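You operate a simulated robot arm through the tools that you are given. There is no shell and no other tool. Be economical: measure what you need, move in short steps, check, and stop when the job is done.

The job below is to be done with a simulated two-armed robot. You get a single attempt, and the scene is never put back.

TASK
Take the green tin and leave it on the shelf of the cooling stand. Then take the pad and put it on the top of the large cartons. Then put three of the bobbins from the top of the sample table on the top of the gauge table. Then take the yellow peg tray on the top of the side table and put it away on the top of the fitting table. Then put the blue paper cone on the white plate. Then put the grease tin on the top of the fitting table. Then take the blue sensor from the top of the board stand and put it on the top of the parts bench. Then take the worn wax ring and put it on the ledge of the collector cabinet. Then open the right drawer of the test bench, take the green wax ring from the top of the board stand and put it in the inside the right drawer of the test bench and shut the drawer again. Keep to this order. Set down upright: yellow peg tray, grease tin, sensor.

Only the result counts: the job must be done as asked and must still hold three seconds after the hand-in. Knocking over, shifting, dropping, spilling or breaking anything else fails it.

THE ROBOT
Two 7-joint arms with two-finger parallel grippers on one trunk, on a base that drives. Base frame: it is fixed to the floor where the robot stands at the start and does not move with it; the origin is under the middle of the robot, x ahead of it, y to its left, z up. Readings come in m, rad, newtons and seconds.
The left shoulder is at the start at [0.05, 0.177, 1.029], the right one opposite. With the tool pointing down near the work surface each hand reaches from about 0.22 to 0.7 m from the robot's upright axis, wherever it stands, measured 20 degrees to its own side. Places, roughly: blue paper cone (7x7x17 cm) [-3.8, -0.6, 0.9]; bobbin [-1.25, -0.5, 1]; grease tin (6x6x8 cm) [-3.8, -0.4, 0.8]; green tin [0.75, 0, 0.75]; inside the right drawer of the test bench [-2.8, -0.6, 0.8]; ledge of the collector cabinet (68x15 cm) [-8.14, 2.62, 0.82]; pad (25x13x4 cm) [-1, -0.4, 0.9]; right drawer of the test bench [-2.8, -0.5, 0.8]; sensor [-6.25, 1.5, 0.75]; shelf of the cooling stand (24x40 cm) [-2.3, 1.6, 0.32]; top of the fitting table [-6.5, -0.6, 0.8]; top of the gauge table [0.6, 0.4, 0.8]; top of the large cartons [-0.8, 1.3, 0.9]; top of the parts bench [-5, -0.6, 0.9]; wax ring [-6, 1.5, 0.75]; white plate (13x13x2 cm) [-5.4, -0.4, 0.9]; worn wax ring (4x4x2 cm) [-6.1, 1.5, 0.7]; yellow peg tray (7x7x9 cm) [-3.7, -0.6, 0.8]. Payload 3.43 kg a hand.
Tool frame (each hand has its own): the origin (TCP) lies between the finger pads and is the grasp point; the fingertips stand 0.034 m ahead of it; z points along the fingers, y is the line along which they close. Largest opening 0.128 m; finger width 0.024, thickness 0.012; the body of the gripper, 0.048 by 0.13 m, starts 0.096 m behind the TCP.
Orientation is that of the tool frame in the base frame, as a unit quaternion [x, y, z, w]. With the fingers straight down and closing along the base's y, the tool's x points along the base's -x, its y along +y and its z along -z.

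THE INTERFACE
- The arms move only by the tool apply_moves. It takes "left_steps", "right_steps" or both (then of equal length, played together; a hand with none holds still); each is a list of rows, each a list of 6 numbers: the shift along the base's x, y, z in cm, then the turn, a rotation vector about the base's x, y, z in rad. In form: [[tx, ty, tz, ax, ay, az], ...]. A call has 1 to 20 rows; each row shifts and turns the commanded pose from where the row before left it. "left_claw" and "right_claw" are, for a hand that has rows, the closure, from 0 (fully open) to 1 (shut), set as the call begins (left out, the last holds). Each row takes 0.2 s and may step no farther than 0.05 m and 0.15 rad from the row before; otherwise, or with a gripper value out of range, the whole call is refused. Where a pose cannot be reached the arm comes as near as it can. A force on the tool above 40 N (or 10 N above the force at the start of the call, whichever is more), or a blocked arm, ends the call early, and 0.2 s more pass. The fingers move at their own pace (about 0.108 m/s each) and stop on an object; they squeeze with about 44 N. The grip force told is the motor's: it shows also when the fingers shut on nothing. Time passes only in rows, and 0.2 s behind the last, so rows that do not move let the fingers close. The reply holds the time, the measured pose of the TCP, the force on the tool along the base axes, the opening and the grip force, in the units named above and with some noise, with the torque about the TCP (base axes, N m) and any sound that the robot's microphone picked up.
- Cameras (640 x 400 px; columns grow to the right, rows downward): "scene" is now at [0.1647, 0.0368, 1.2097]; the picture's right is [0.38, -0.92, 0.00], its down [-0.39, -0.16, -0.90] and it looks along [0.84, 0.35, -0.43] (base axes); focal length 214 px, centre (320, 200). "left" rides on the left gripper at [0.076, 0.011, -0.16] in its tool frame; the picture's right is [-0.15, 0.99, 0.00], its down [-0.88, -0.13, -0.46] and it looks along [-0.45, -0.07, 0.89] (tool axes); focal length 234 px, centre (320, 200). "right" rides on the right gripper at [0.076, -0.011, -0.16] in its tool frame; the picture's right is [0.15, 0.99, 0.00], its down [-0.88, 0.13, -0.46] and it looks along [-0.45, 0.07, 0.89] (tool axes); focal length 234 px, centre (320, 200). There is no depth. A picture from a camera that has moved, and an enlarged one, comes with that camera's place and axes in the base frame and with its lens. The place of the scene camera against the robot may be out by one fixed shift of up to 0.012 m in any direction.
- get_image(camera): a new picture of that camera. It takes no simulated time.
- move_column(by): slides the trunk up (or, below 0, down) by that many m; the arms and the scene camera ride with it, the base frame stays. It gives what a move gives, with no picture.
- drive_base(legs): drives the robot by 1 to 6 legs, each [ahead, turn to the left] in m and rad, along the robot's own axes; the way and the turn of a leg run together, so that a leg with both is an arc; at most 1.5 m and 3.142 rad a leg. The arms and the cameras ride along, it lands a little off, and it stops where it bumps. It gives what a move gives.
- turn_head(pan, tilt): turns the head with the scene camera to pan (to the left, within 1.396 rad either way) and tilt (down, from -0.506 to 1.204), counted from straight ahead of the robot. It gives what a move gives.
- enlarge(camera, box): a new picture of the part [left, top, right, bottom] of that camera's present view, enlarged. It takes no simulated time.
- hand_in(): hands the job in; it is judged then, once.

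Go step by step. Nothing tells you exact positions but the pictures and the camera data: compare them with the known pose of the tool, close in by small moves and look again before you grip or let go. The budget is 567 turns and 370 pictures, counting those below and the enlarged ones. Unless the task says otherwise, let go and move clear before handing in.

The tools are called after "Request:" by a JSON object that holds its "fn" and its "kwargs". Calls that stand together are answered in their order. apply_moves: Moves the arms, as the interface text tells. Its arguments: {"type":"object","properties":{"left_steps":{"type":"array"},"left_claw":{"type":"number"},"right_steps":{"type":"array"},"right_claw":{"type":"number"}},"required":[]} The other tools are called the same way: move_column (by) slides the trunk up or down; drive_base (legs) drives the base; turn_head (pan, tilt) turns the head that bears the scene camera; get_image (camera) takes a picture; enlarge (camera, box) takes an enlarged picture of a part of a camera's view; hand_in () hands the job in.

At the start:

```text
t: 0.0
left_position: [0.3814, 0.4394, 1.0994]
left_orientation: [0.0, 1.0, 0.0, 0.0]
left_contact_force: [0.9, 0.8, 1.0]
left_wrist_torque: [-0.05, 0.01, 0.0]
left_grip_width: 0.1277
left_finger_force: 0.0
right_position: [0.3709, 0.0208, 1.1559]
right_orientation: [0.0, 1.0, 0.0, 0.0]
right_contact_force: [0.2, -1.0, 0.1]
right_wrist_torque: [0.0, 0.01, 0.02]
right_grip_width: 0.1278
right_finger_force: 0.1
trunk travel left (down, up): [-0.2, 0.201]
robot x, y, heading: [0.0006, -0.0003, 0.003]
head pan, tilt: [0.394, 0.44]
```

scene: 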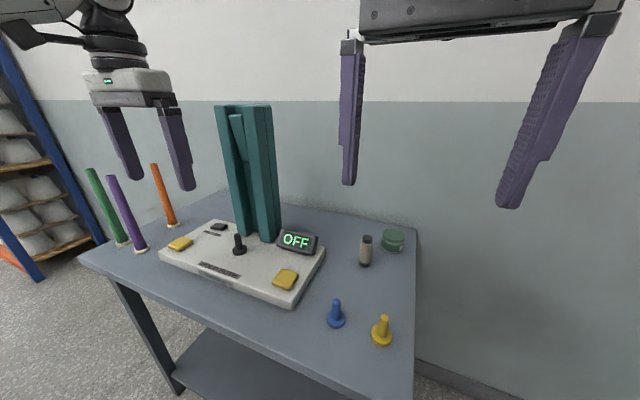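
right: 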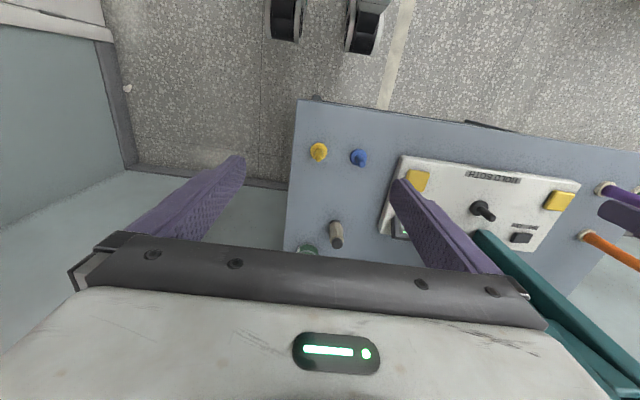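
left: 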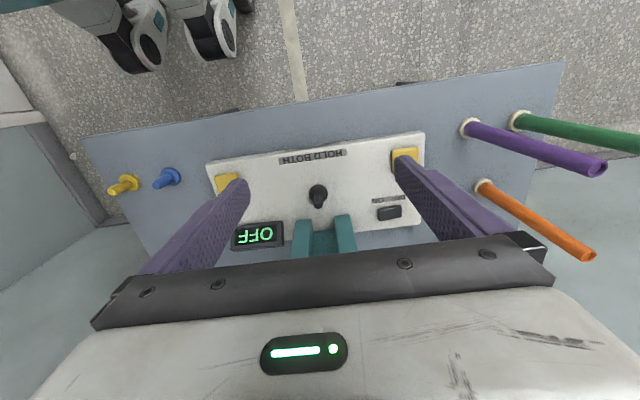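

I see the gauge table ahead with the green tin at its far right corner. I'll look closer at the tin first.

Request:
{"fn": "enlarge", "kwargs": {"camera": "scene", "box": [300, 200, 440, 360]}}

Request:
{"fn": "enlarge", "kwargs": {"camera": "right", "box": [280, 90, 440, 260]}}

```text
2.50 times, centred on (370, 280) of scene
camera zoom: at [0.1647, 0.0368, 1.2097], right [0.38, -0.92, 0.0], down [-0.39, -0.16, -0.9], along [0.84, 0.35, -0.43], focal length 536 px, centre (195, 0)
```

zoom: 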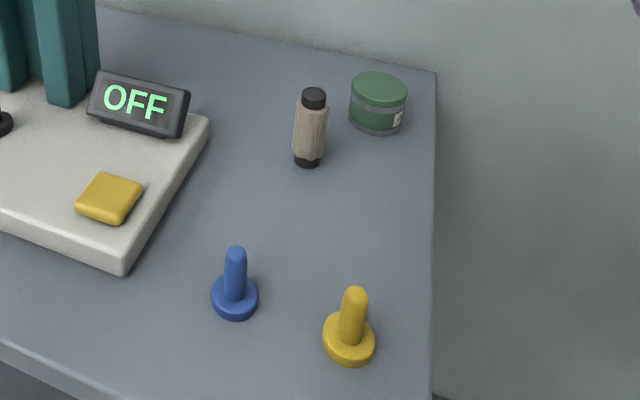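

```text
2.35 times, centred on (360, 175) of right
camera zoom: at [0.2954, 0.0102, 1.3143], right [-0.15, 0.99, 0.0], down [0.88, 0.13, 0.46], along [0.45, 0.07, -0.89], focal length 551 px, centre (226, 259)
```

zoom: 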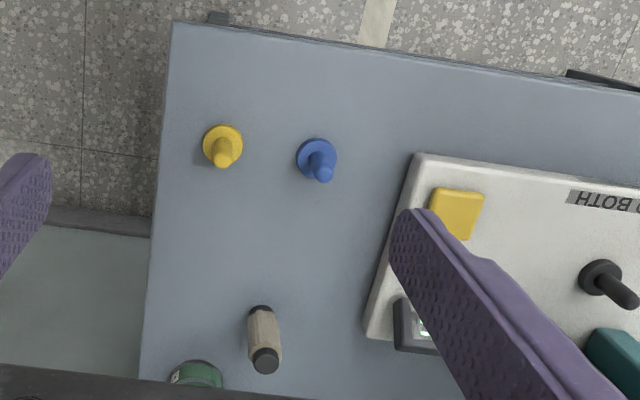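

The table top appears to be at z≈0.82, with the green tin near (0.70, 0.04) and about 5 cm tall. I'll move the right hand above it.

Request:
{"fn": "apply_moves", "kwargs": {"right_steps": [[4.7, 0.2, -1, 0, 0, 0], [4.7, 0.2, -2, 0, 0, 0], [4.7, 0.2, -2, 0, 0, 0], [4.7, 0.2, -2, 0, 0, 0], [4.7, 0.2, -2, 0, 0, 0], [4.7, 0.2, -2, 0, 0, 0], [4.7, 0.4, -2, 0, 0, 0]]}}

Request:
{"fn": "get_image", "kwargs": {"camera": "right"}}

Request:
{"fn": "get_image", "kwargs": {"camera": "scene"}}

```text
refused: row 2 steps farther than a row can; nothing moved
```

```text
364 pictures are left
camera right: at [0.2954, 0.0102, 1.3143], right [-0.15, 0.99, 0.0], down [0.88, 0.13, 0.46], along [0.45, 0.07, -0.89], focal length 234 px, centre (320, 200)
```

right: 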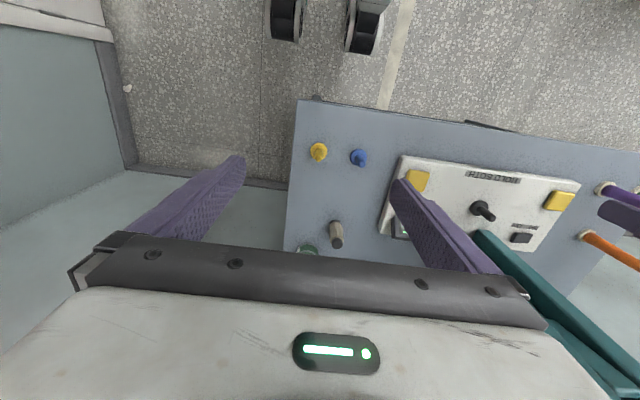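

```text
363 pictures are left
camera scene: at [0.1647, 0.0368, 1.2097], right [0.38, -0.92, 0.0], down [-0.39, -0.16, -0.9], along [0.84, 0.35, -0.43], focal length 214 px, centre (320, 200)
```

scene: 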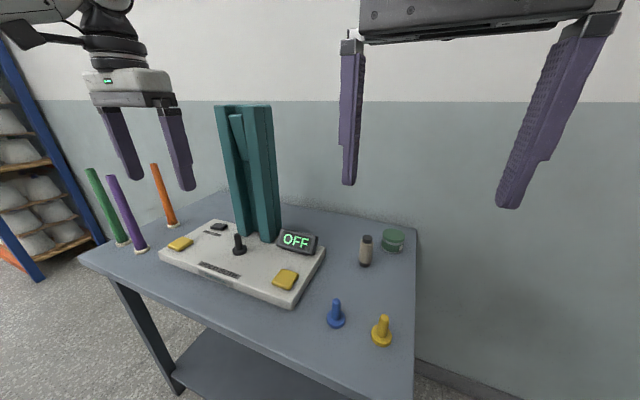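

The row was too long; I'll retry with shorter steps.

Request:
{"fn": "apply_moves", "kwargs": {"right_steps": [[4.5, 0.2, -1, 0, 0, 0], [4.5, 0.2, -1.5, 0, 0, 0], [4.5, 0.2, -1.8, 0, 0, 0], [4.5, 0.2, -1.8, 0, 0, 0], [4.5, 0.2, -1.8, 0, 0, 0], [4.5, 0.2, -1.8, 0, 0, 0], [4.4, 0.3, -1.8, 0, 0, 0], [0, 0, 0, 0, 0, 0]]}}

Request:
{"fn": "get_image", "kwargs": {"camera": "right"}}

Request:
{"fn": "get_image", "kwargs": {"camera": "scene"}}

```text
t: 2.0
left_position: [0.3802, 0.4389, 1.0991]
left_orientation: [-0.001, 1.0, 0.0, 0.0]
left_contact_force: [0.2, -0.2, 0.2]
left_wrist_torque: [0.02, -0.02, -0.01]
left_grip_width: 0.1283
left_finger_force: 0.0
right_position: [0.5596, -0.019, 1.0593]
right_orientation: [0.04, 0.999, 0.026, 0.001]
right_contact_force: [-0.5, -0.1, 0.0]
right_wrist_torque: [0.01, -0.01, -0.02]
right_grip_width: 0.1281
right_finger_force: 0.1
right hand out of reach, approached as far as the arm can: row 3, 4, 5, 6, 7
trunk travel left (down, up): [-0.2, 0.201]
robot x, y, heading: [-0.0033, -0.0017, 0.003]
head pan, tilt: [0.394, 0.44]
stopped in row 8 (right hand): the arm was blocked; the commanded pose is now the measured one
```

```text
362 pictures are left
camera right: at [0.4812, -0.0309, 1.2179], right [-0.07, 1.0, 0.05], down [0.89, 0.04, 0.46], along [0.46, 0.08, -0.89], focal length 234 px, centre (320, 200)
```

right: 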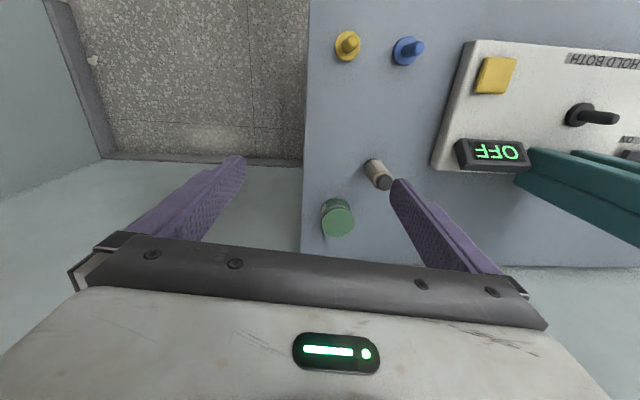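

```text
361 pictures are left
camera scene: at [0.1649, 0.0366, 1.2097], right [0.38, -0.92, 0.0], down [-0.39, -0.16, -0.9], along [0.84, 0.35, -0.43], focal length 214 px, centre (320, 200)
```

scene: 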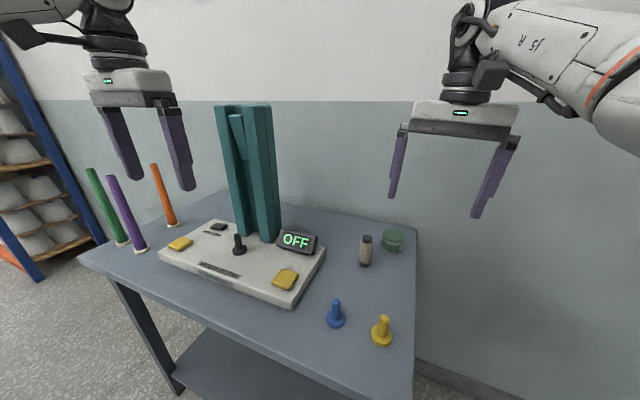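

The tin is at about (0.695, 0.034), and reach falls short at this height. I'll raise the trunk and lower the hand, then extend.

Request:
{"fn": "move_column", "kwargs": {"by": 0.12}}

Request:
{"fn": "apply_moves", "kwargs": {"right_steps": [[0, 0.5, -4.5, 0, 0, -0.04], [0, 0.5, -4.5, 0, 0, -0.04], [2, 0.5, -4.5, 0, 0, 0], [2, 0.5, -4.5, 0, 0, 0], [3, 0.5, -3, 0, 0, 0], [3, 1, 0, 0, 0, 0], [3, 1.5, 0, 0, 0, 0]]}}

```text
t: 3.5
left_position: [0.3808, 0.4393, 1.2201]
left_orientation: [-0.001, 1.0, 0.0, 0.0]
left_contact_force: [0.3, 0.3, 0.2]
left_wrist_torque: [0.04, -0.01, 0.01]
left_grip_width: 0.1278
left_finger_force: 0.0
right_position: [0.5591, -0.0171, 1.1799]
right_orientation: [0.041, 0.999, 0.025, 0.001]
right_contact_force: [-0.1, 0.0, -0.4]
right_wrist_torque: [-0.04, 0.0, 0.0]
right_grip_width: 0.1279
right_finger_force: 0.2
trunk travel left (down, up): [-0.32, 0.081]
robot x, y, heading: [0.0019, -0.002, -0.001]
head pan, tilt: [0.394, 0.44]
```

```text
t: 5.1
left_position: [0.3796, 0.4381, 1.2206]
left_orientation: [0.0, 1.0, 0.0, 0.0]
left_contact_force: [-0.7, 0.5, -0.2]
left_wrist_torque: [0.0, 0.02, 0.02]
left_grip_width: 0.1277
left_finger_force: 0.0
right_position: [0.6105, 0.0059, 0.9854]
right_orientation: [0.078, 0.997, 0.024, 0.002]
right_contact_force: [0.5, -0.7, 0.3]
right_wrist_torque: [0.02, 0.03, -0.02]
right_grip_width: 0.1279
right_finger_force: 0.1
right hand out of reach, approached as far as the arm can: row 5, 6, 7
trunk travel left (down, up): [-0.32, 0.081]
robot x, y, heading: [0.0002, 0.0004, 0.0]
head pan, tilt: [0.394, 0.44]
```

Still short; I'll look down to see whether the base can go nearer to the table.

Request:
{"fn": "turn_head", "kwargs": {"pan": 0.0, "tilt": 1.2}}

Request:
{"fn": "get_image", "kwargs": {"camera": "scene"}}

```text
t: 6.2
left_position: [0.3811, 0.439, 1.2212]
left_orientation: [0.0, 1.0, 0.0, 0.0]
left_contact_force: [-0.7, 0.4, 1.0]
left_wrist_torque: [-0.01, 0.01, 0.01]
left_grip_width: 0.1281
left_finger_force: 0.0
right_position: [0.6108, 0.006, 0.9855]
right_orientation: [0.077, 0.997, 0.024, 0.002]
right_contact_force: [-0.6, -0.6, -0.7]
right_wrist_torque: [0.03, -0.01, -0.02]
right_grip_width: 0.1281
right_finger_force: 0.1
trunk travel left (down, up): [-0.32, 0.081]
robot x, y, heading: [-0.0005, 0.0013, -0.002]
head pan, tilt: [0.0, 1.201]
```

```text
360 pictures are left
camera scene: at [0.1356, 0.0015, 1.2707], right [0.0, -1.0, 0.0], down [-0.93, 0.0, -0.36], along [0.36, 0.0, -0.93], focal length 214 px, centre (320, 200)
```

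scene: 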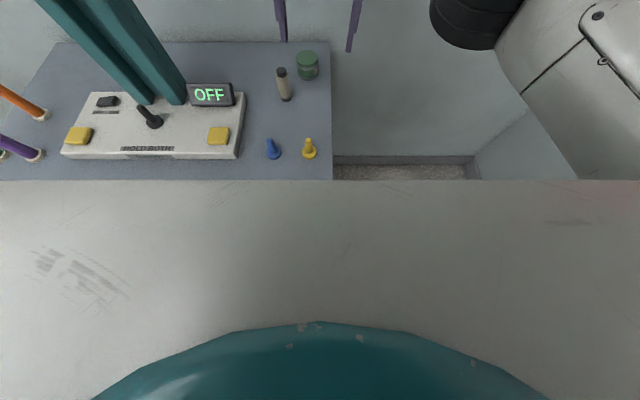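

The base front appears to be around x≈0.15 while the table edge is at x≈0.34, so a 0.1 m advance is safe. I'll pull the left hand back first so that it stays clear of the press tower.

Request:
{"fn": "apply_moves", "kwargs": {"left_steps": [[-4, 0, 1, 0, 0, 0], [-4, 0, 1, 0, 0, 0], [0, 0, 0, 0, 0, 0]]}}

Request:
{"fn": "drive_base", "kwargs": {"legs": [[0.1, 0]]}}

Request:
{"fn": "get_image", "kwargs": {"camera": "right"}}

```text
t: 7.0
left_position: [0.3017, 0.4401, 1.2395]
left_orientation: [0.0, 1.0, 0.0, 0.0]
left_contact_force: [0.5, 0.4, 0.0]
left_wrist_torque: [-0.01, -0.03, 0.01]
left_grip_width: 0.1281
left_finger_force: 0.0
right_position: [0.6118, 0.0069, 0.9852]
right_orientation: [0.078, 0.997, 0.024, 0.002]
right_contact_force: [-0.3, -0.1, 0.4]
right_wrist_torque: [0.0, 0.0, 0.02]
right_grip_width: 0.1277
right_finger_force: 0.1
trunk travel left (down, up): [-0.32, 0.081]
robot x, y, heading: [-0.0014, 0.0009, -0.001]
head pan, tilt: [0.0, 1.201]
```

```text
t: 8.3
left_position: [0.3879, 0.4375, 1.2389]
left_orientation: [0.0, 1.0, 0.0, -0.001]
left_contact_force: [-0.5, 0.4, 0.0]
left_wrist_torque: [-0.01, 0.0, 0.01]
left_grip_width: 0.128
left_finger_force: 0.1
right_position: [0.6956, 0.0068, 0.9845]
right_orientation: [0.079, 0.997, 0.023, 0.002]
right_contact_force: [-1.0, -0.1, 0.5]
right_wrist_torque: [0.0, -0.01, 0.01]
right_grip_width: 0.1282
right_finger_force: 0.0
trunk travel left (down, up): [-0.32, 0.081]
robot x, y, heading: [0.0896, -0.0003, -0.004]
head pan, tilt: [0.0, 1.201]
stopped in leg 1: the robot was blocked; the commanded pose is now the measured one
```

```text
359 pictures are left
camera right: at [0.6174, -0.0001, 1.1433], right [0.01, 1.0, 0.05], down [0.89, -0.03, 0.46], along [0.46, 0.04, -0.89], focal length 234 px, centre (320, 200)
```

right: 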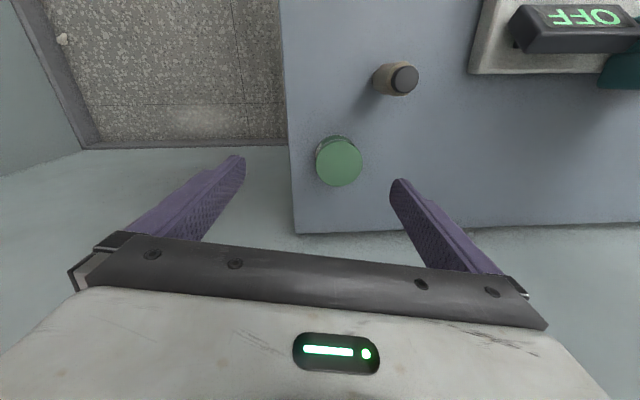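

The base has stopped just against the table's front, about 9 cm in. The tin is at about (0.705, 0.036), so I'll centre over it, level the hand and descend partway.

Request:
{"fn": "apply_moves", "kwargs": {"right_steps": [[0.4, 1.5, 0, -0.046, 0, 0], [0.4, 1.4, 0, 0, 0, 0], [0, 0, -4, 0, 0, 0], [0, 0, -4, 0, 0, 0], [0, 0, 0, 0, 0, 0]]}}

Request:
{"fn": "get_image", "kwargs": {"camera": "right"}}

Request:
{"fn": "turn_head", "kwargs": {"pan": 0.0, "tilt": 0.7}}

Request:
{"fn": "get_image", "kwargs": {"camera": "scene"}}

```text
t: 9.5
left_position: [0.3874, 0.4392, 1.2384]
left_orientation: [0.0, 1.0, 0.0, -0.002]
left_contact_force: [-0.9, 0.3, 1.1]
left_wrist_torque: [-0.04, 0.01, 0.0]
left_grip_width: 0.128
left_finger_force: 0.0
right_position: [0.6817, 0.0252, 0.9033]
right_orientation: [0.078, 0.997, 0.001, 0.004]
right_contact_force: [0.2, 1.0, -0.2]
right_wrist_torque: [0.01, 0.03, -0.02]
right_grip_width: 0.128
right_finger_force: 0.0
right hand out of reach, approached as far as the arm can: row 1, 2
trunk travel left (down, up): [-0.32, 0.081]
robot x, y, heading: [0.0849, 0.003, 0.0]
head pan, tilt: [0.0, 1.201]
```

```text
358 pictures are left
camera right: at [0.6029, 0.0269, 1.0628], right [0.01, 1.0, 0.0], down [0.89, -0.01, 0.46], along [0.46, 0.0, -0.89], focal length 234 px, centre (320, 200)
```

right: 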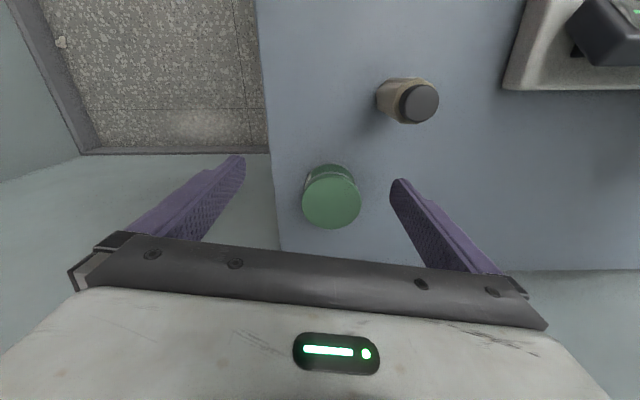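

```text
t: 10.4
left_position: [0.3879, 0.4383, 1.238]
left_orientation: [0.001, 1.0, -0.001, -0.001]
left_contact_force: [0.7, -0.5, -0.1]
left_wrist_torque: [0.02, -0.03, 0.02]
left_grip_width: 0.1279
left_finger_force: 0.0
right_position: [0.6816, 0.0254, 0.9049]
right_orientation: [0.079, 0.997, 0.001, 0.003]
right_contact_force: [-0.2, 0.2, 0.3]
right_wrist_torque: [0.0, 0.0, 0.0]
right_grip_width: 0.128
right_finger_force: 0.0
trunk travel left (down, up): [-0.32, 0.081]
robot x, y, heading: [0.0859, -0.0042, -0.002]
head pan, tilt: [0.0, 0.7]
```

```text
357 pictures are left
camera scene: at [0.2506, 0.0014, 1.3065], right [0.0, -1.0, 0.0], down [-0.64, 0.0, -0.76], along [0.76, 0.0, -0.64], focal length 214 px, centre (320, 200)
```

scene: 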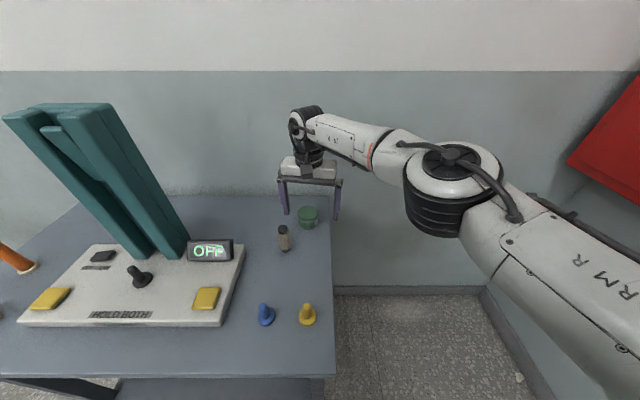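

The tin sits about 2.3 cm ahead and 1.3 cm left of the TCP. I'll centre, lower to z≈0.86 and look before closing.

Request:
{"fn": "apply_moves", "kwargs": {"right_steps": [[1.2, 0.7, -1, 0, 0, 0], [1.2, 0.6, -1, 0, 0, 0], [0, 0, -1.2, 0, 0, 0], [0, 0, -1.2, 0, 0, 0], [0, 0, 0, 0, 0, 0]]}}

Request:
{"fn": "get_image", "kwargs": {"camera": "right"}}

Request:
{"fn": "enlarge", "kwargs": {"camera": "scene", "box": [250, 140, 370, 260]}}

```text
t: 11.7
left_position: [0.3876, 0.4385, 1.2393]
left_orientation: [0.0, 1.0, 0.0, 0.0]
left_contact_force: [-0.7, -0.7, 0.5]
left_wrist_torque: [0.01, -0.03, 0.0]
left_grip_width: 0.1281
left_finger_force: 0.0
right_position: [0.6908, 0.0203, 0.8787]
right_orientation: [0.087, 0.996, 0.001, 0.007]
right_contact_force: [-0.1, 0.3, -0.1]
right_wrist_torque: [-0.02, 0.0, 0.01]
right_grip_width: 0.1279
right_finger_force: 0.1
right hand out of reach, approached as far as the arm can: row 1, 2
trunk travel left (down, up): [-0.32, 0.081]
robot x, y, heading: [0.0853, -0.0001, 0.002]
head pan, tilt: [0.0, 0.7]
```

```text
356 pictures are left
camera right: at [0.6113, 0.0214, 1.0363], right [0.03, 1.0, 0.0], down [0.88, -0.03, 0.47], along [0.47, -0.01, -0.88], focal length 234 px, centre (320, 200)
```

right: 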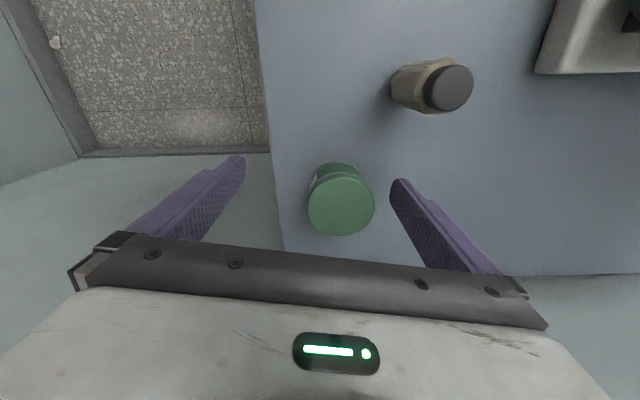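

```text
3.33 times, centred on (310, 200) of scene
camera zoom: at [0.2506, 0.0014, 1.3066], right [0.0, -1.0, 0.0], down [-0.64, 0.0, -0.76], along [0.76, 0.0, -0.64], focal length 715 px, centre (353, 200)
```

zoom: 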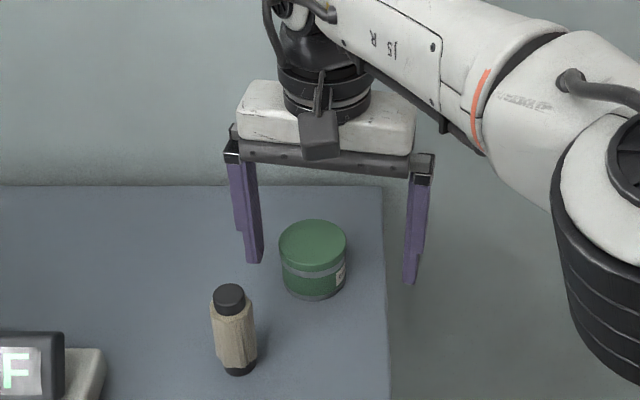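

The reach limit is at x≈0.69 with a vertical tool. Tilting the fingers outward a little will gain the missing 1.5 cm.

Request:
{"fn": "apply_moves", "kwargs": {"right_steps": [[0, 0, 0, 0, -0.14, 0], [0.5, 0.7, 0, 0, -0.06, 0], [0.7, 0.9, 0, 0, 0, 0], [0.2, 0, -1.3, 0, 0, 0], [0, 0, 0, 0, 0, 0]]}}

Request:
{"fn": "get_image", "kwargs": {"camera": "right"}}

Request:
{"fn": "enlarge", "kwargs": {"camera": "scene", "box": [250, 140, 370, 260]}}

```text
t: 12.8
left_position: [0.3879, 0.4396, 1.2386]
left_orientation: [0.0, 1.0, -0.001, -0.001]
left_contact_force: [-0.5, 0.3, -0.5]
left_wrist_torque: [0.01, -0.01, 0.0]
left_grip_width: 0.1281
left_finger_force: 0.1
right_position: [0.6993, 0.0435, 0.8617]
right_orientation: [0.078, 0.992, 0.008, 0.103]
right_contact_force: [-0.3, -0.1, 0.6]
right_wrist_torque: [0.0, 0.0, 0.02]
right_grip_width: 0.128
right_finger_force: 0.0
trunk travel left (down, up): [-0.32, 0.081]
robot x, y, heading: [0.0854, -0.003, 0.001]
head pan, tilt: [0.0, 0.7]
```

```text
354 pictures are left
camera right: at [0.5906, 0.0456, 1.0026], right [0.01, 1.0, 0.0], down [0.78, -0.01, 0.63], along [0.63, 0.0, -0.78], focal length 234 px, centre (320, 200)
```

right: 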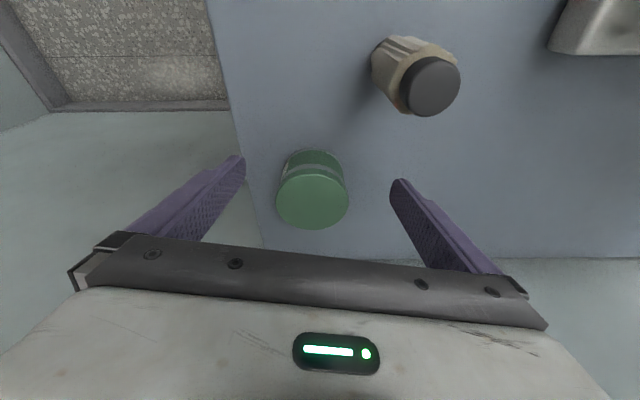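

```text
3.33 times, centred on (310, 200) of scene
camera zoom: at [0.2505, 0.0015, 1.3066], right [0.0, -1.0, 0.0], down [-0.64, 0.0, -0.77], along [0.77, 0.0, -0.64], focal length 715 px, centre (353, 200)
```

zoom: 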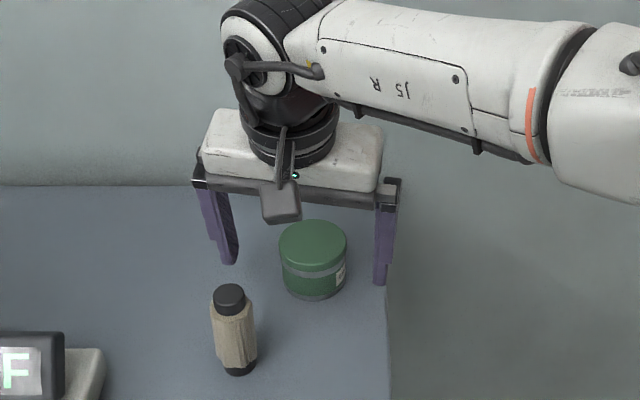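

The tin is centred between the fingers. I'll close on it.

Request:
{"fn": "apply_moves", "kwargs": {"right_steps": [[0, -0.4, -0.2, 0, 0, 0], [0, 0, 0, 0, 0, 0], [0, 0, 0, 0, 0, 0], [0, 0, 0, 0, 0, 0], [0, 0, 0, 0, 0, 0]], "right_claw": 1}}

Request:
{"fn": "get_image", "kwargs": {"camera": "right"}}

```text
t: 14.1
left_position: [0.3883, 0.4388, 1.2383]
left_orientation: [0.0, 1.0, 0.0, -0.001]
left_contact_force: [1.2, 0.5, 0.0]
left_wrist_torque: [-0.01, 0.02, -0.02]
left_grip_width: 0.1281
left_finger_force: 0.1
right_position: [0.6986, 0.0402, 0.8609]
right_orientation: [0.078, 0.992, 0.009, 0.102]
right_contact_force: [0.5, -0.8, 1.9]
right_wrist_torque: [-0.11, -0.08, 0.05]
right_grip_width: 0.0596
right_finger_force: 44.0
trunk travel left (down, up): [-0.32, 0.081]
robot x, y, heading: [0.0841, -0.0001, -0.004]
head pan, tilt: [0.0, 0.7]
```

```text
352 pictures are left
camera right: at [0.5909, 0.0411, 1.0006], right [0.01, 1.0, 0.0], down [0.78, -0.01, 0.63], along [0.63, 0.0, -0.78], focal length 234 px, centre (320, 200)
```

right: 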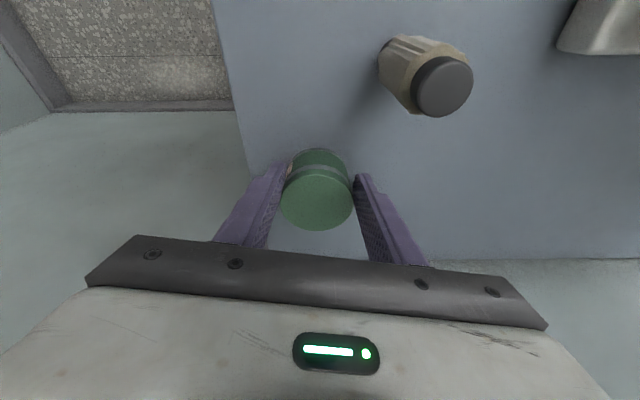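

Tin gripped (6 cm). I'll lift it with the trunk, then retract the arm up and back, and back the base off.

Request:
{"fn": "move_column", "kwargs": {"by": 0.08}}

Request:
{"fn": "apply_moves", "kwargs": {"right_steps": [[-2, 0, 4, 0, 0, 0], [-2, 0, 4, 0, 0, 0], [-3, -0.5, 3.5, 0, 0, 0], [-4, -1, 0, 0, 0, 0], [-4, -1, 0, 0, 0, 0], [-4, -1, 0, 0, 0, 0]]}}

Request:
{"fn": "drive_base", "kwargs": {"legs": [[-0.3, 0]]}}

Request:
{"fn": "get_image", "kwargs": {"camera": "scene"}}

```text
t: 15.2
left_position: [0.3888, 0.4389, 1.3177]
left_orientation: [0.0, 1.0, 0.0, -0.001]
left_contact_force: [-0.4, -0.3, 0.1]
left_wrist_torque: [0.0, -0.01, -0.03]
left_grip_width: 0.128
left_finger_force: 0.0
right_position: [0.6994, 0.0392, 0.9399]
right_orientation: [0.079, 0.992, 0.008, 0.102]
right_contact_force: [0.7, -0.6, -1.8]
right_wrist_torque: [0.02, 0.05, -0.01]
right_grip_width: 0.0594
right_finger_force: 44.0
trunk travel left (down, up): [-0.4, 0.001]
robot x, y, heading: [0.0863, -0.001, -0.002]
head pan, tilt: [0.0, 0.7]
```

```text
t: 16.6
left_position: [0.3868, 0.4395, 1.3194]
left_orientation: [0.0, 1.0, -0.001, -0.001]
left_contact_force: [-1.4, -0.4, 0.2]
left_wrist_torque: [0.02, 0.0, -0.03]
left_grip_width: 0.1281
left_finger_force: 0.0
right_position: [0.5078, 0.0043, 1.0562]
right_orientation: [0.078, 0.991, 0.009, 0.104]
right_contact_force: [0.1, 0.4, -1.7]
right_wrist_torque: [0.03, 0.04, -0.01]
right_grip_width: 0.0594
right_finger_force: 43.8
trunk travel left (down, up): [-0.4, 0.001]
robot x, y, heading: [0.0861, 0.0042, 0.004]
head pan, tilt: [0.0, 0.7]
```

```text
t: 18.7
left_position: [0.0848, 0.44, 1.3184]
left_orientation: [0.0, 1.0, 0.0, 0.0]
left_contact_force: [-0.1, -0.1, 0.8]
left_wrist_torque: [-0.02, -0.06, 0.01]
left_grip_width: 0.1279
left_finger_force: 0.1
right_position: [0.2041, 0.0051, 1.056]
right_orientation: [0.078, 0.992, 0.009, 0.104]
right_contact_force: [0.3, -0.1, -1.6]
right_wrist_torque: [-0.01, 0.05, 0.0]
right_grip_width: 0.0591
right_finger_force: 44.4
trunk travel left (down, up): [-0.4, 0.001]
robot x, y, heading: [-0.218, -0.0025, -0.003]
head pan, tilt: [0.0, 0.7]
```

```text
351 pictures are left
camera scene: at [-0.0534, 0.0016, 1.3867], right [0.0, -1.0, 0.0], down [-0.64, 0.0, -0.77], along [0.77, 0.0, -0.64], focal length 214 px, centre (320, 200)
```

scene: 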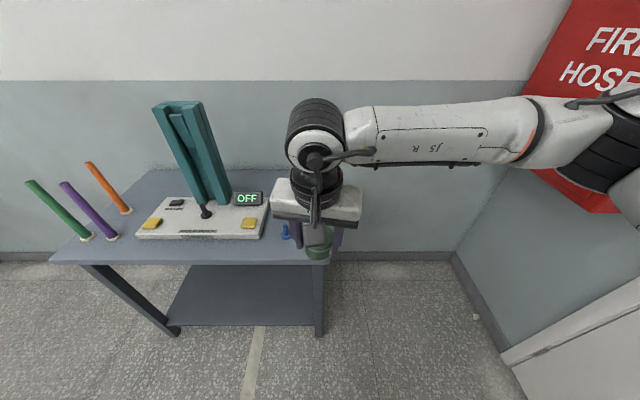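

Clear of the table with the tin held. Now I'll look left and right to survey.

Request:
{"fn": "turn_head", "kwargs": {"pan": 1.39, "tilt": 0.5}}

Request:
{"fn": "get_image", "kwargs": {"camera": "scene"}}

Request:
{"fn": "turn_head", "kwargs": {"pan": -1.39, "tilt": 0.5}}

Request:
{"fn": "get_image", "kwargs": {"camera": "scene"}}

```text
t: 20.2
left_position: [0.0845, 0.4379, 1.3186]
left_orientation: [0.0, 1.0, 0.0, -0.001]
left_contact_force: [-0.4, -0.7, -0.4]
left_wrist_torque: [0.0, 0.01, 0.02]
left_grip_width: 0.1279
left_finger_force: 0.1
right_position: [0.2055, 0.0049, 1.0556]
right_orientation: [0.078, 0.992, 0.008, 0.102]
right_contact_force: [0.4, -0.4, -1.8]
right_wrist_torque: [0.02, 0.02, 0.02]
right_grip_width: 0.0594
right_finger_force: 44.0
trunk travel left (down, up): [-0.4, 0.001]
robot x, y, heading: [-0.2155, 0.0015, 0.001]
head pan, tilt: [1.389, 0.499]
```

```text
350 pictures are left
camera scene: at [-0.1211, 0.0912, 1.4043], right [0.98, -0.18, 0.0], down [-0.09, -0.47, -0.88], along [0.16, 0.86, -0.48], focal length 214 px, centre (320, 200)
```

scene: 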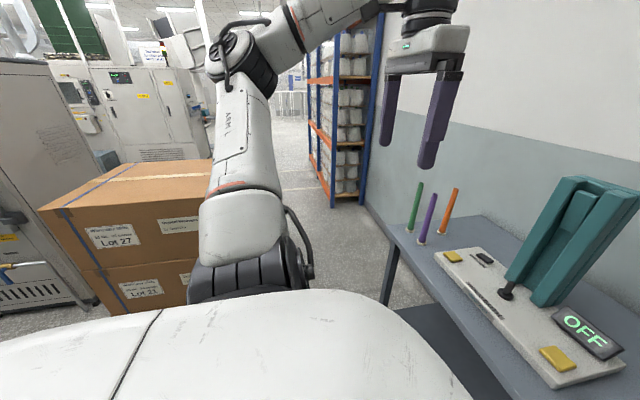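

```text
t: 22.7
left_position: [0.0846, 0.4392, 1.3187]
left_orientation: [0.0, 1.0, 0.001, 0.0]
left_contact_force: [-0.7, 0.2, 0.6]
left_wrist_torque: [-0.02, 0.01, 0.01]
left_grip_width: 0.1279
left_finger_force: 0.1
right_position: [0.2049, 0.0034, 1.0556]
right_orientation: [0.078, 0.992, 0.009, 0.103]
right_contact_force: [0.4, 0.7, -0.6]
right_wrist_torque: [-0.04, 0.07, 0.02]
right_grip_width: 0.059
right_finger_force: 43.8
trunk travel left (down, up): [-0.4, 0.001]
robot x, y, heading: [-0.2198, 0.0042, -0.001]
head pan, tilt: [-1.389, 0.499]
```

```text
349 pictures are left
camera scene: at [-0.1213, -0.0878, 1.4043], right [-0.98, -0.18, 0.0], down [-0.09, 0.47, -0.88], along [0.16, -0.86, -0.48], focal length 214 px, centre (320, 200)
```

scene: 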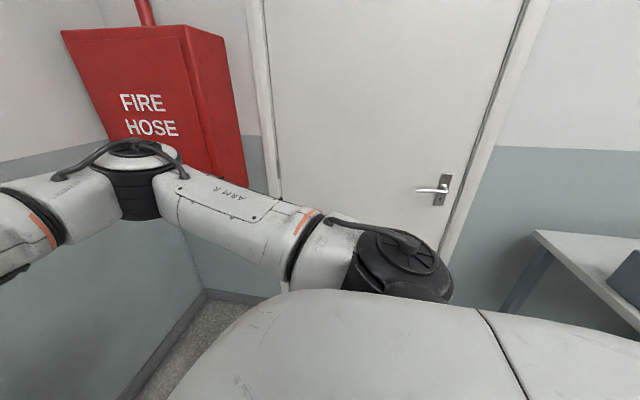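

The aisle to work in runs toward −x. I'll turn left a quarter and look around.

Request:
{"fn": "drive_base", "kwargs": {"legs": [[0, 1.57]]}}

Request:
{"fn": "turn_head", "kwargs": {"pan": 1.2, "tilt": 0.35}}

Request:
{"fn": "get_image", "kwargs": {"camera": "scene"}}

Request:
{"fn": "turn_head", "kwargs": {"pan": 0.3, "tilt": 0.35}}

Request:
{"fn": "get_image", "kwargs": {"camera": "scene"}}

```text
t: 26.9
left_position: [-0.6529, 0.3087, 1.3183]
left_orientation: [-0.703, 0.712, -0.001, -0.001]
left_contact_force: [0.2, 0.7, -0.2]
left_wrist_torque: [0.01, -0.01, 0.0]
left_grip_width: 0.1281
left_finger_force: 0.0
right_position: [-0.2169, 0.4233, 1.0569]
right_orientation: [-0.641, 0.76, 0.078, 0.067]
right_contact_force: [-1.1, -0.4, -1.8]
right_wrist_torque: [-0.03, 0.0, 0.02]
right_grip_width: 0.0586
right_finger_force: 44.2
trunk travel left (down, up): [-0.4, 0.001]
robot x, y, heading: [-0.2147, -0.0024, 1.559]
head pan, tilt: [-1.389, 0.499]
```

```text
t: 29.2
left_position: [-0.6521, 0.3076, 1.3175]
left_orientation: [-0.702, 0.712, 0.0, -0.001]
left_contact_force: [-0.1, -0.2, -0.1]
left_wrist_torque: [-0.01, 0.02, -0.02]
left_grip_width: 0.128
left_finger_force: 0.1
right_position: [-0.2154, 0.4231, 1.0554]
right_orientation: [-0.641, 0.761, 0.078, 0.068]
right_contact_force: [0.7, -0.5, -1.5]
right_wrist_torque: [-0.03, 0.03, -0.02]
right_grip_width: 0.0586
right_finger_force: 44.2
trunk travel left (down, up): [-0.4, 0.001]
robot x, y, heading: [-0.2162, -0.0027, 1.555]
head pan, tilt: [1.201, 0.351]
```

```text
348 pictures are left
camera scene: at [-0.2931, 0.1068, 1.418], right [0.38, 0.93, 0.0], down [0.32, -0.13, -0.94], along [-0.87, 0.35, -0.34], focal length 214 px, centre (320, 200)
```

scene: 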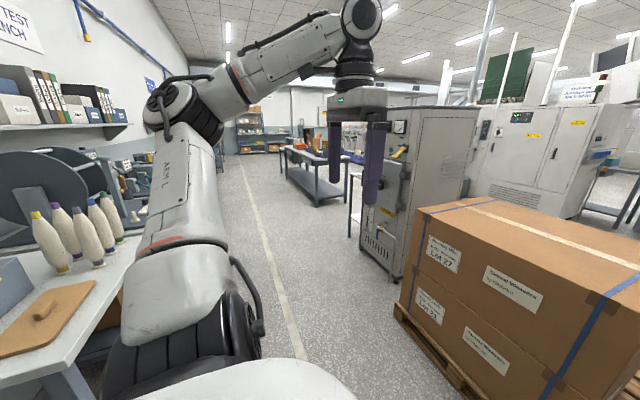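

```text
t: 30.4
left_position: [-0.6532, 0.3082, 1.3187]
left_orientation: [-0.702, 0.712, -0.001, 0.0]
left_contact_force: [0.1, -0.4, 0.2]
left_wrist_torque: [-0.03, -0.02, 0.0]
left_grip_width: 0.1281
left_finger_force: 0.0
right_position: [-0.2158, 0.4225, 1.0563]
right_orientation: [-0.641, 0.761, 0.079, 0.066]
right_contact_force: [-0.1, 0.7, -1.1]
right_wrist_torque: [-0.08, -0.02, -0.03]
right_grip_width: 0.0581
right_finger_force: 43.8
trunk travel left (down, up): [-0.4, 0.001]
robot x, y, heading: [-0.217, -0.0005, 1.561]
head pan, tilt: [0.3, 0.351]
```

```text
347 pictures are left
camera scene: at [-0.2331, 0.1612, 1.418], right [0.96, 0.28, 0.0], down [0.1, -0.33, -0.94], along [-0.27, 0.9, -0.34], focal length 214 px, centre (320, 200)
```

scene: 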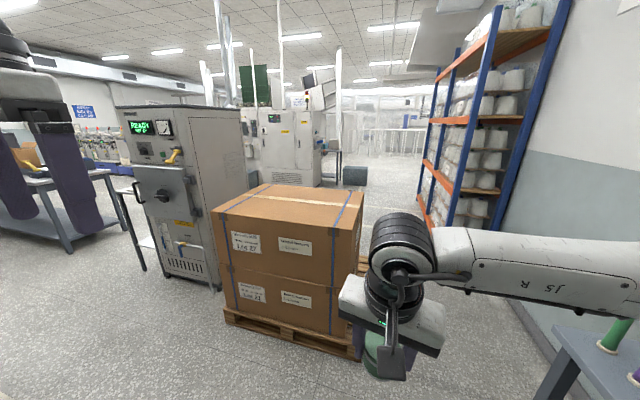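

The aisle, cartons, oven and the small cooling stand just beyond the oven are visible. I'll drive along y≈0.35 toward the stand.

Request:
{"fn": "drive_base", "kwargs": {"legs": [[0.35, 0], [0, 1.57], [1.3, 0]]}}

Request:
{"fn": "turn_head", "kwargs": {"pan": -0.7, "tilt": 0.45}}

Request:
{"fn": "get_image", "kwargs": {"camera": "scene"}}

Request:
{"fn": "turn_head", "kwargs": {"pan": 0.5, "tilt": 0.45}}

Request:
{"fn": "get_image", "kwargs": {"camera": "scene"}}

```text
t: 42.6
left_position: [-1.816, -0.0838, 1.3183]
left_orientation: [1.0, 0.0, 0.001, 0.0]
left_contact_force: [0.0, 1.3, -0.2]
left_wrist_torque: [-0.05, 0.01, -0.02]
left_grip_width: 0.128
left_finger_force: 0.0
right_position: [-1.9368, 0.3506, 1.0549]
right_orientation: [0.992, -0.078, -0.102, 0.009]
right_contact_force: [-0.2, 0.3, 0.3]
right_wrist_torque: [-0.01, -0.06, 0.01]
right_grip_width: 0.0566
right_finger_force: 43.9
trunk travel left (down, up): [-0.4, 0.001]
robot x, y, heading: [-1.5151, 0.3561, 3.141]
head pan, tilt: [0.3, 0.351]
```

```text
t: 43.9
left_position: [-1.8168, -0.083, 1.3185]
left_orientation: [1.0, 0.0, 0.001, 0.0]
left_contact_force: [0.6, 0.6, 0.0]
left_wrist_torque: [-0.02, -0.01, 0.0]
left_grip_width: 0.1278
left_finger_force: 0.0
right_position: [-1.9374, 0.3499, 1.0557]
right_orientation: [0.992, -0.078, -0.103, 0.008]
right_contact_force: [0.1, -0.3, 0.9]
right_wrist_torque: [0.0, -0.03, -0.01]
right_grip_width: 0.0568
right_finger_force: 43.3
trunk travel left (down, up): [-0.4, 0.001]
robot x, y, heading: [-1.5131, 0.3558, 3.142]
head pan, tilt: [-0.7, 0.45]
```

```text
346 pictures are left
camera scene: at [-1.6452, 0.416, 1.4088], right [0.64, 0.77, 0.0], down [0.33, -0.28, -0.9], along [-0.69, 0.58, -0.44], focal length 214 px, centre (320, 200)
```

scene: 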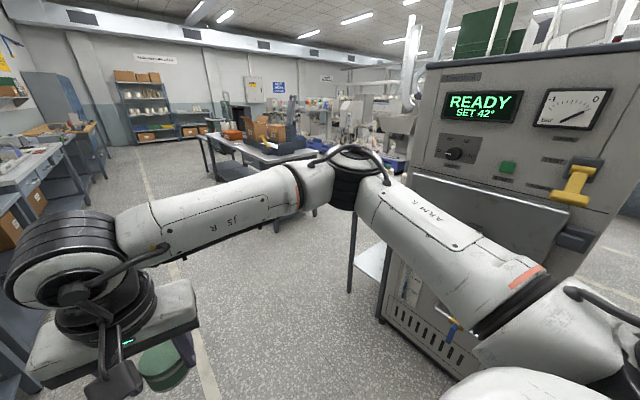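

```text
t: 45.3
left_position: [-1.816, -0.0842, 1.318]
left_orientation: [1.0, 0.0, 0.001, 0.0]
left_contact_force: [-0.9, 0.3, -0.3]
left_wrist_torque: [0.01, 0.03, 0.01]
left_grip_width: 0.128
left_finger_force: 0.1
right_position: [-1.9379, 0.3511, 1.0552]
right_orientation: [0.992, -0.078, -0.103, 0.008]
right_contact_force: [0.1, 0.3, 0.4]
right_wrist_torque: [0.0, -0.04, 0.02]
right_grip_width: 0.0567
right_finger_force: 43.8
trunk travel left (down, up): [-0.4, 0.001]
robot x, y, heading: [-1.5148, 0.3512, 3.14]
head pan, tilt: [0.499, 0.45]
```

```text
345 pictures are left
camera scene: at [-1.6556, 0.313, 1.4088], right [-0.48, 0.88, 0.0], down [0.38, 0.21, -0.9], along [-0.79, -0.43, -0.44], focal length 214 px, centre (320, 200)
```

scene: 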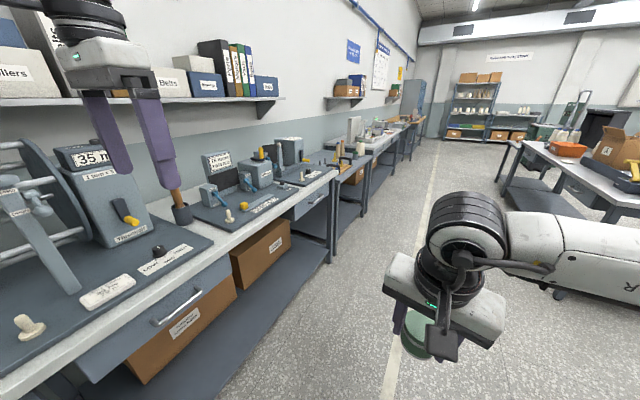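

The tin's grip width is slowly creeping, so I'll check it, and go on to the stand.

Request:
{"fn": "get_image", "kwargs": {"camera": "right"}}

Request:
{"fn": "drive_base", "kwargs": {"legs": [[0.75, 0], [0, -1.57]]}}

Request:
{"fn": "turn_head", "kwargs": {"pan": 0.0, "tilt": 0.6}}

Request:
{"fn": "get_image", "kwargs": {"camera": "scene"}}

Request:
{"fn": "get_image", "kwargs": {"camera": "right"}}

```text
344 pictures are left
camera right: at [-1.8305, 0.3508, 1.1959], right [-0.01, -1.0, 0.0], down [-0.78, 0.01, 0.63], along [-0.63, 0.0, -0.78], focal length 234 px, centre (320, 200)
```

right: 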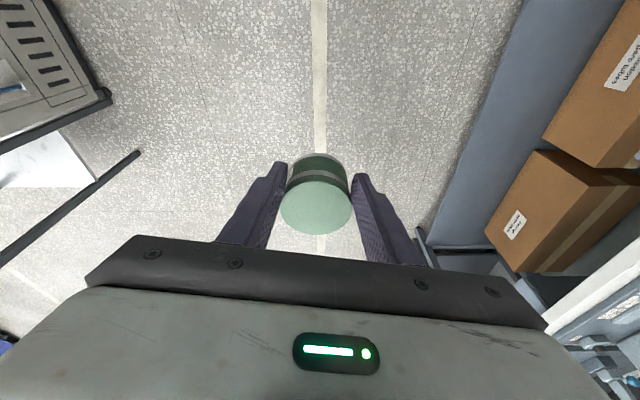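

```text
t: 53.2
left_position: [-2.7015, 0.6561, 1.3178]
left_orientation: [0.708, -0.706, 0.0, -0.001]
left_contact_force: [0.0, -0.6, 0.8]
left_wrist_torque: [-0.02, -0.02, -0.03]
left_grip_width: 0.1278
left_finger_force: 0.0
right_position: [-2.2667, 0.7773, 1.0565]
right_orientation: [-0.647, 0.755, 0.078, 0.067]
right_contact_force: [0.2, -0.3, 0.2]
right_wrist_torque: [-0.02, 0.02, -0.03]
right_grip_width: 0.0551
right_finger_force: 44.1
trunk travel left (down, up): [-0.4, 0.001]
robot x, y, heading: [-2.2572, 0.3555, 1.576]
head pan, tilt: [0.499, 0.45]
heard: snap
```

```text
t: 54.1
left_position: [-2.7014, 0.6541, 1.3189]
left_orientation: [0.709, -0.705, 0.0, 0.0]
left_contact_force: [-0.4, 0.6, 0.4]
left_wrist_torque: [0.01, -0.03, 0.0]
left_grip_width: 0.1279
left_finger_force: 0.0
right_position: [-2.2683, 0.7779, 1.0555]
right_orientation: [-0.647, 0.755, 0.079, 0.067]
right_contact_force: [-0.5, 0.2, -0.8]
right_wrist_torque: [-0.05, -0.01, 0.0]
right_grip_width: 0.055
right_finger_force: 44.4
trunk travel left (down, up): [-0.4, 0.001]
robot x, y, heading: [-2.2643, 0.3533, 1.572]
head pan, tilt: [0.0, 0.6]
```

```text
343 pictures are left
camera scene: at [-2.252, 0.5152, 1.3952], right [1.0, 0.0, 0.0], down [0.0, -0.56, -0.83], along [0.0, 0.83, -0.56], focal length 214 px, centre (320, 200)
```

scene: 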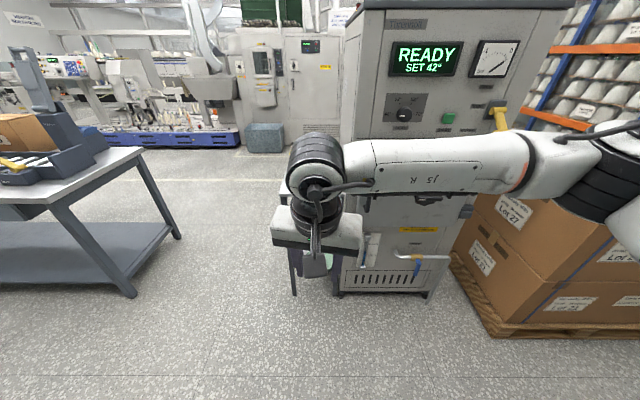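

```text
342 pictures are left
camera right: at [-2.2685, 0.671, 1.1959], right [-1.0, 0.01, 0.0], down [0.01, 0.78, 0.63], along [0.0, 0.63, -0.78], focal length 234 px, centre (320, 200)
```

right: 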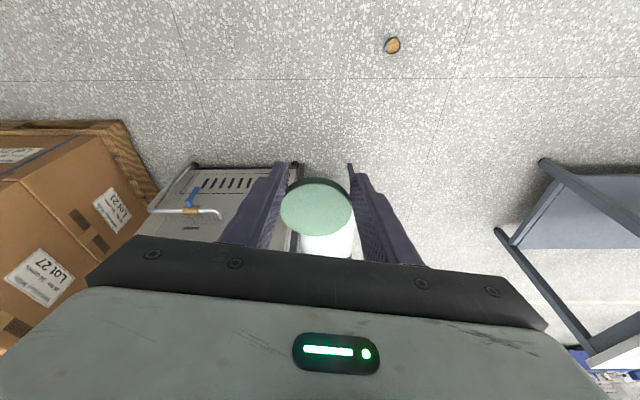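

I heard a snap and see a small round thing on the floor. I'll look at the tin and that object closely.

Request:
{"fn": "enlarge", "kwargs": {"camera": "right", "box": [250, 150, 390, 270]}}

Request:
{"fn": "enlarge", "kwargs": {"camera": "right", "box": [350, 10, 440, 80]}}

Request:
{"fn": "enlarge", "kwargs": {"camera": "scene", "box": [250, 180, 390, 310]}}

```text
3.33 times, centred on (320, 210) of right
camera zoom: at [-2.2685, 0.671, 1.1959], right [-1.0, 0.01, 0.0], down [0.01, 0.78, 0.63], along [0.0, 0.63, -0.78], focal length 781 px, centre (320, 167)
```

zoom: 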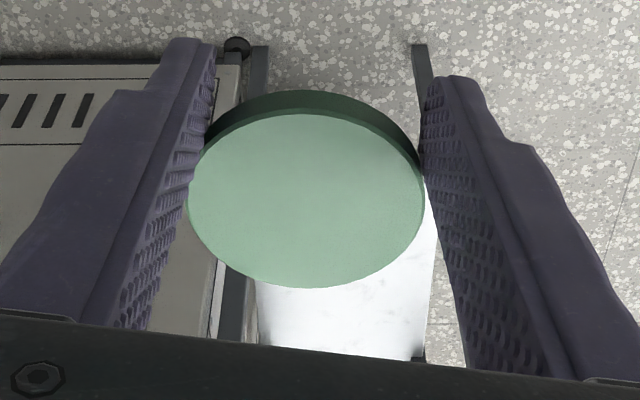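

```text
5.71 times, centred on (395, 45) of right
camera zoom: at [-2.2685, 0.671, 1.1959], right [-1.0, 0.01, 0.0], down [0.01, 0.78, 0.63], along [0.0, 0.63, -0.78], focal length 1338 px, centre (-109, 1086)
```

zoom: 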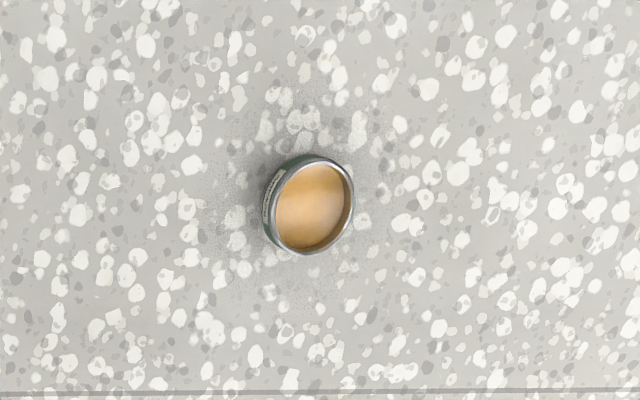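

```text
3.08 times, centred on (320, 245) of scene
camera zoom: at [-2.252, 0.5152, 1.3952], right [1.0, 0.0, 0.0], down [0.0, -0.56, -0.83], along [0.0, 0.83, -0.56], focal length 660 px, centre (320, 62)
```

zoom: 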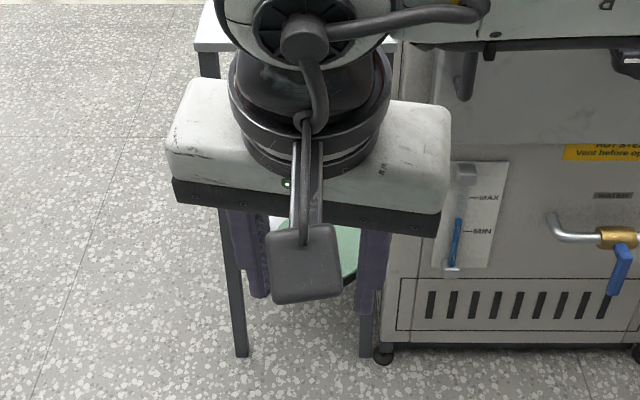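

The body of the tin dropped out of its lid; only the lid is in the grip. The open body lies on the floor at about (−2.58, 0.79). I'll look at it better to recover it.

Request:
{"fn": "turn_head", "kwargs": {"pan": 0.7, "tilt": 1.1}}

Request:
{"fn": "get_image", "kwargs": {"camera": "scene"}}

Request:
{"fn": "get_image", "kwargs": {"camera": "left"}}

```text
t: 55.2
left_position: [-2.7017, 0.6544, 1.3181]
left_orientation: [0.708, -0.706, 0.0, 0.001]
left_contact_force: [-0.2, 0.5, -0.1]
left_wrist_torque: [-0.04, 0.0, -0.01]
left_grip_width: 0.1278
left_finger_force: 0.1
right_position: [-2.2672, 0.7784, 1.055]
right_orientation: [-0.647, 0.755, 0.079, 0.067]
right_contact_force: [-0.1, -0.2, 0.3]
right_wrist_torque: [-0.03, -0.01, 0.02]
right_grip_width: 0.0541
right_finger_force: 43.9
trunk travel left (down, up): [-0.4, 0.001]
robot x, y, heading: [-2.2606, 0.3598, 1.576]
head pan, tilt: [0.7, 1.1]
```

```text
338 pictures are left
camera scene: at [-2.2924, 0.4751, 1.3566], right [0.76, 0.65, 0.0], down [0.58, -0.68, -0.45], along [-0.29, 0.35, -0.89], focal length 214 px, centre (320, 200)
```

scene: 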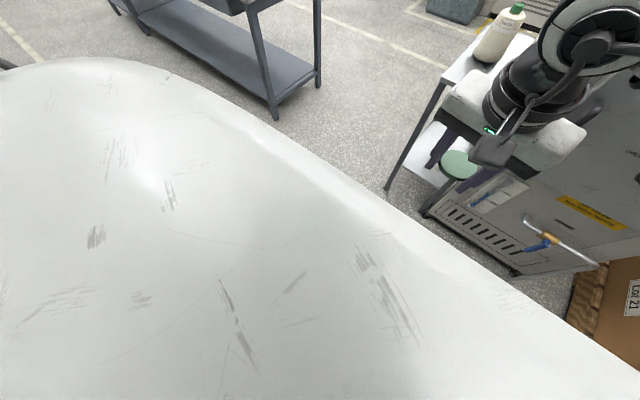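

```text
337 pictures are left
camera left: at [-2.7119, 0.5807, 1.4782], right [-0.99, 0.14, 0.0], down [0.13, 0.88, 0.45], along [0.07, 0.45, -0.89], focal length 234 px, centre (320, 200)
```

left: 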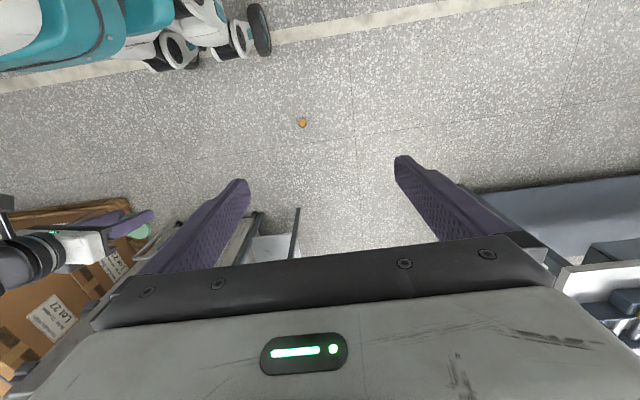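

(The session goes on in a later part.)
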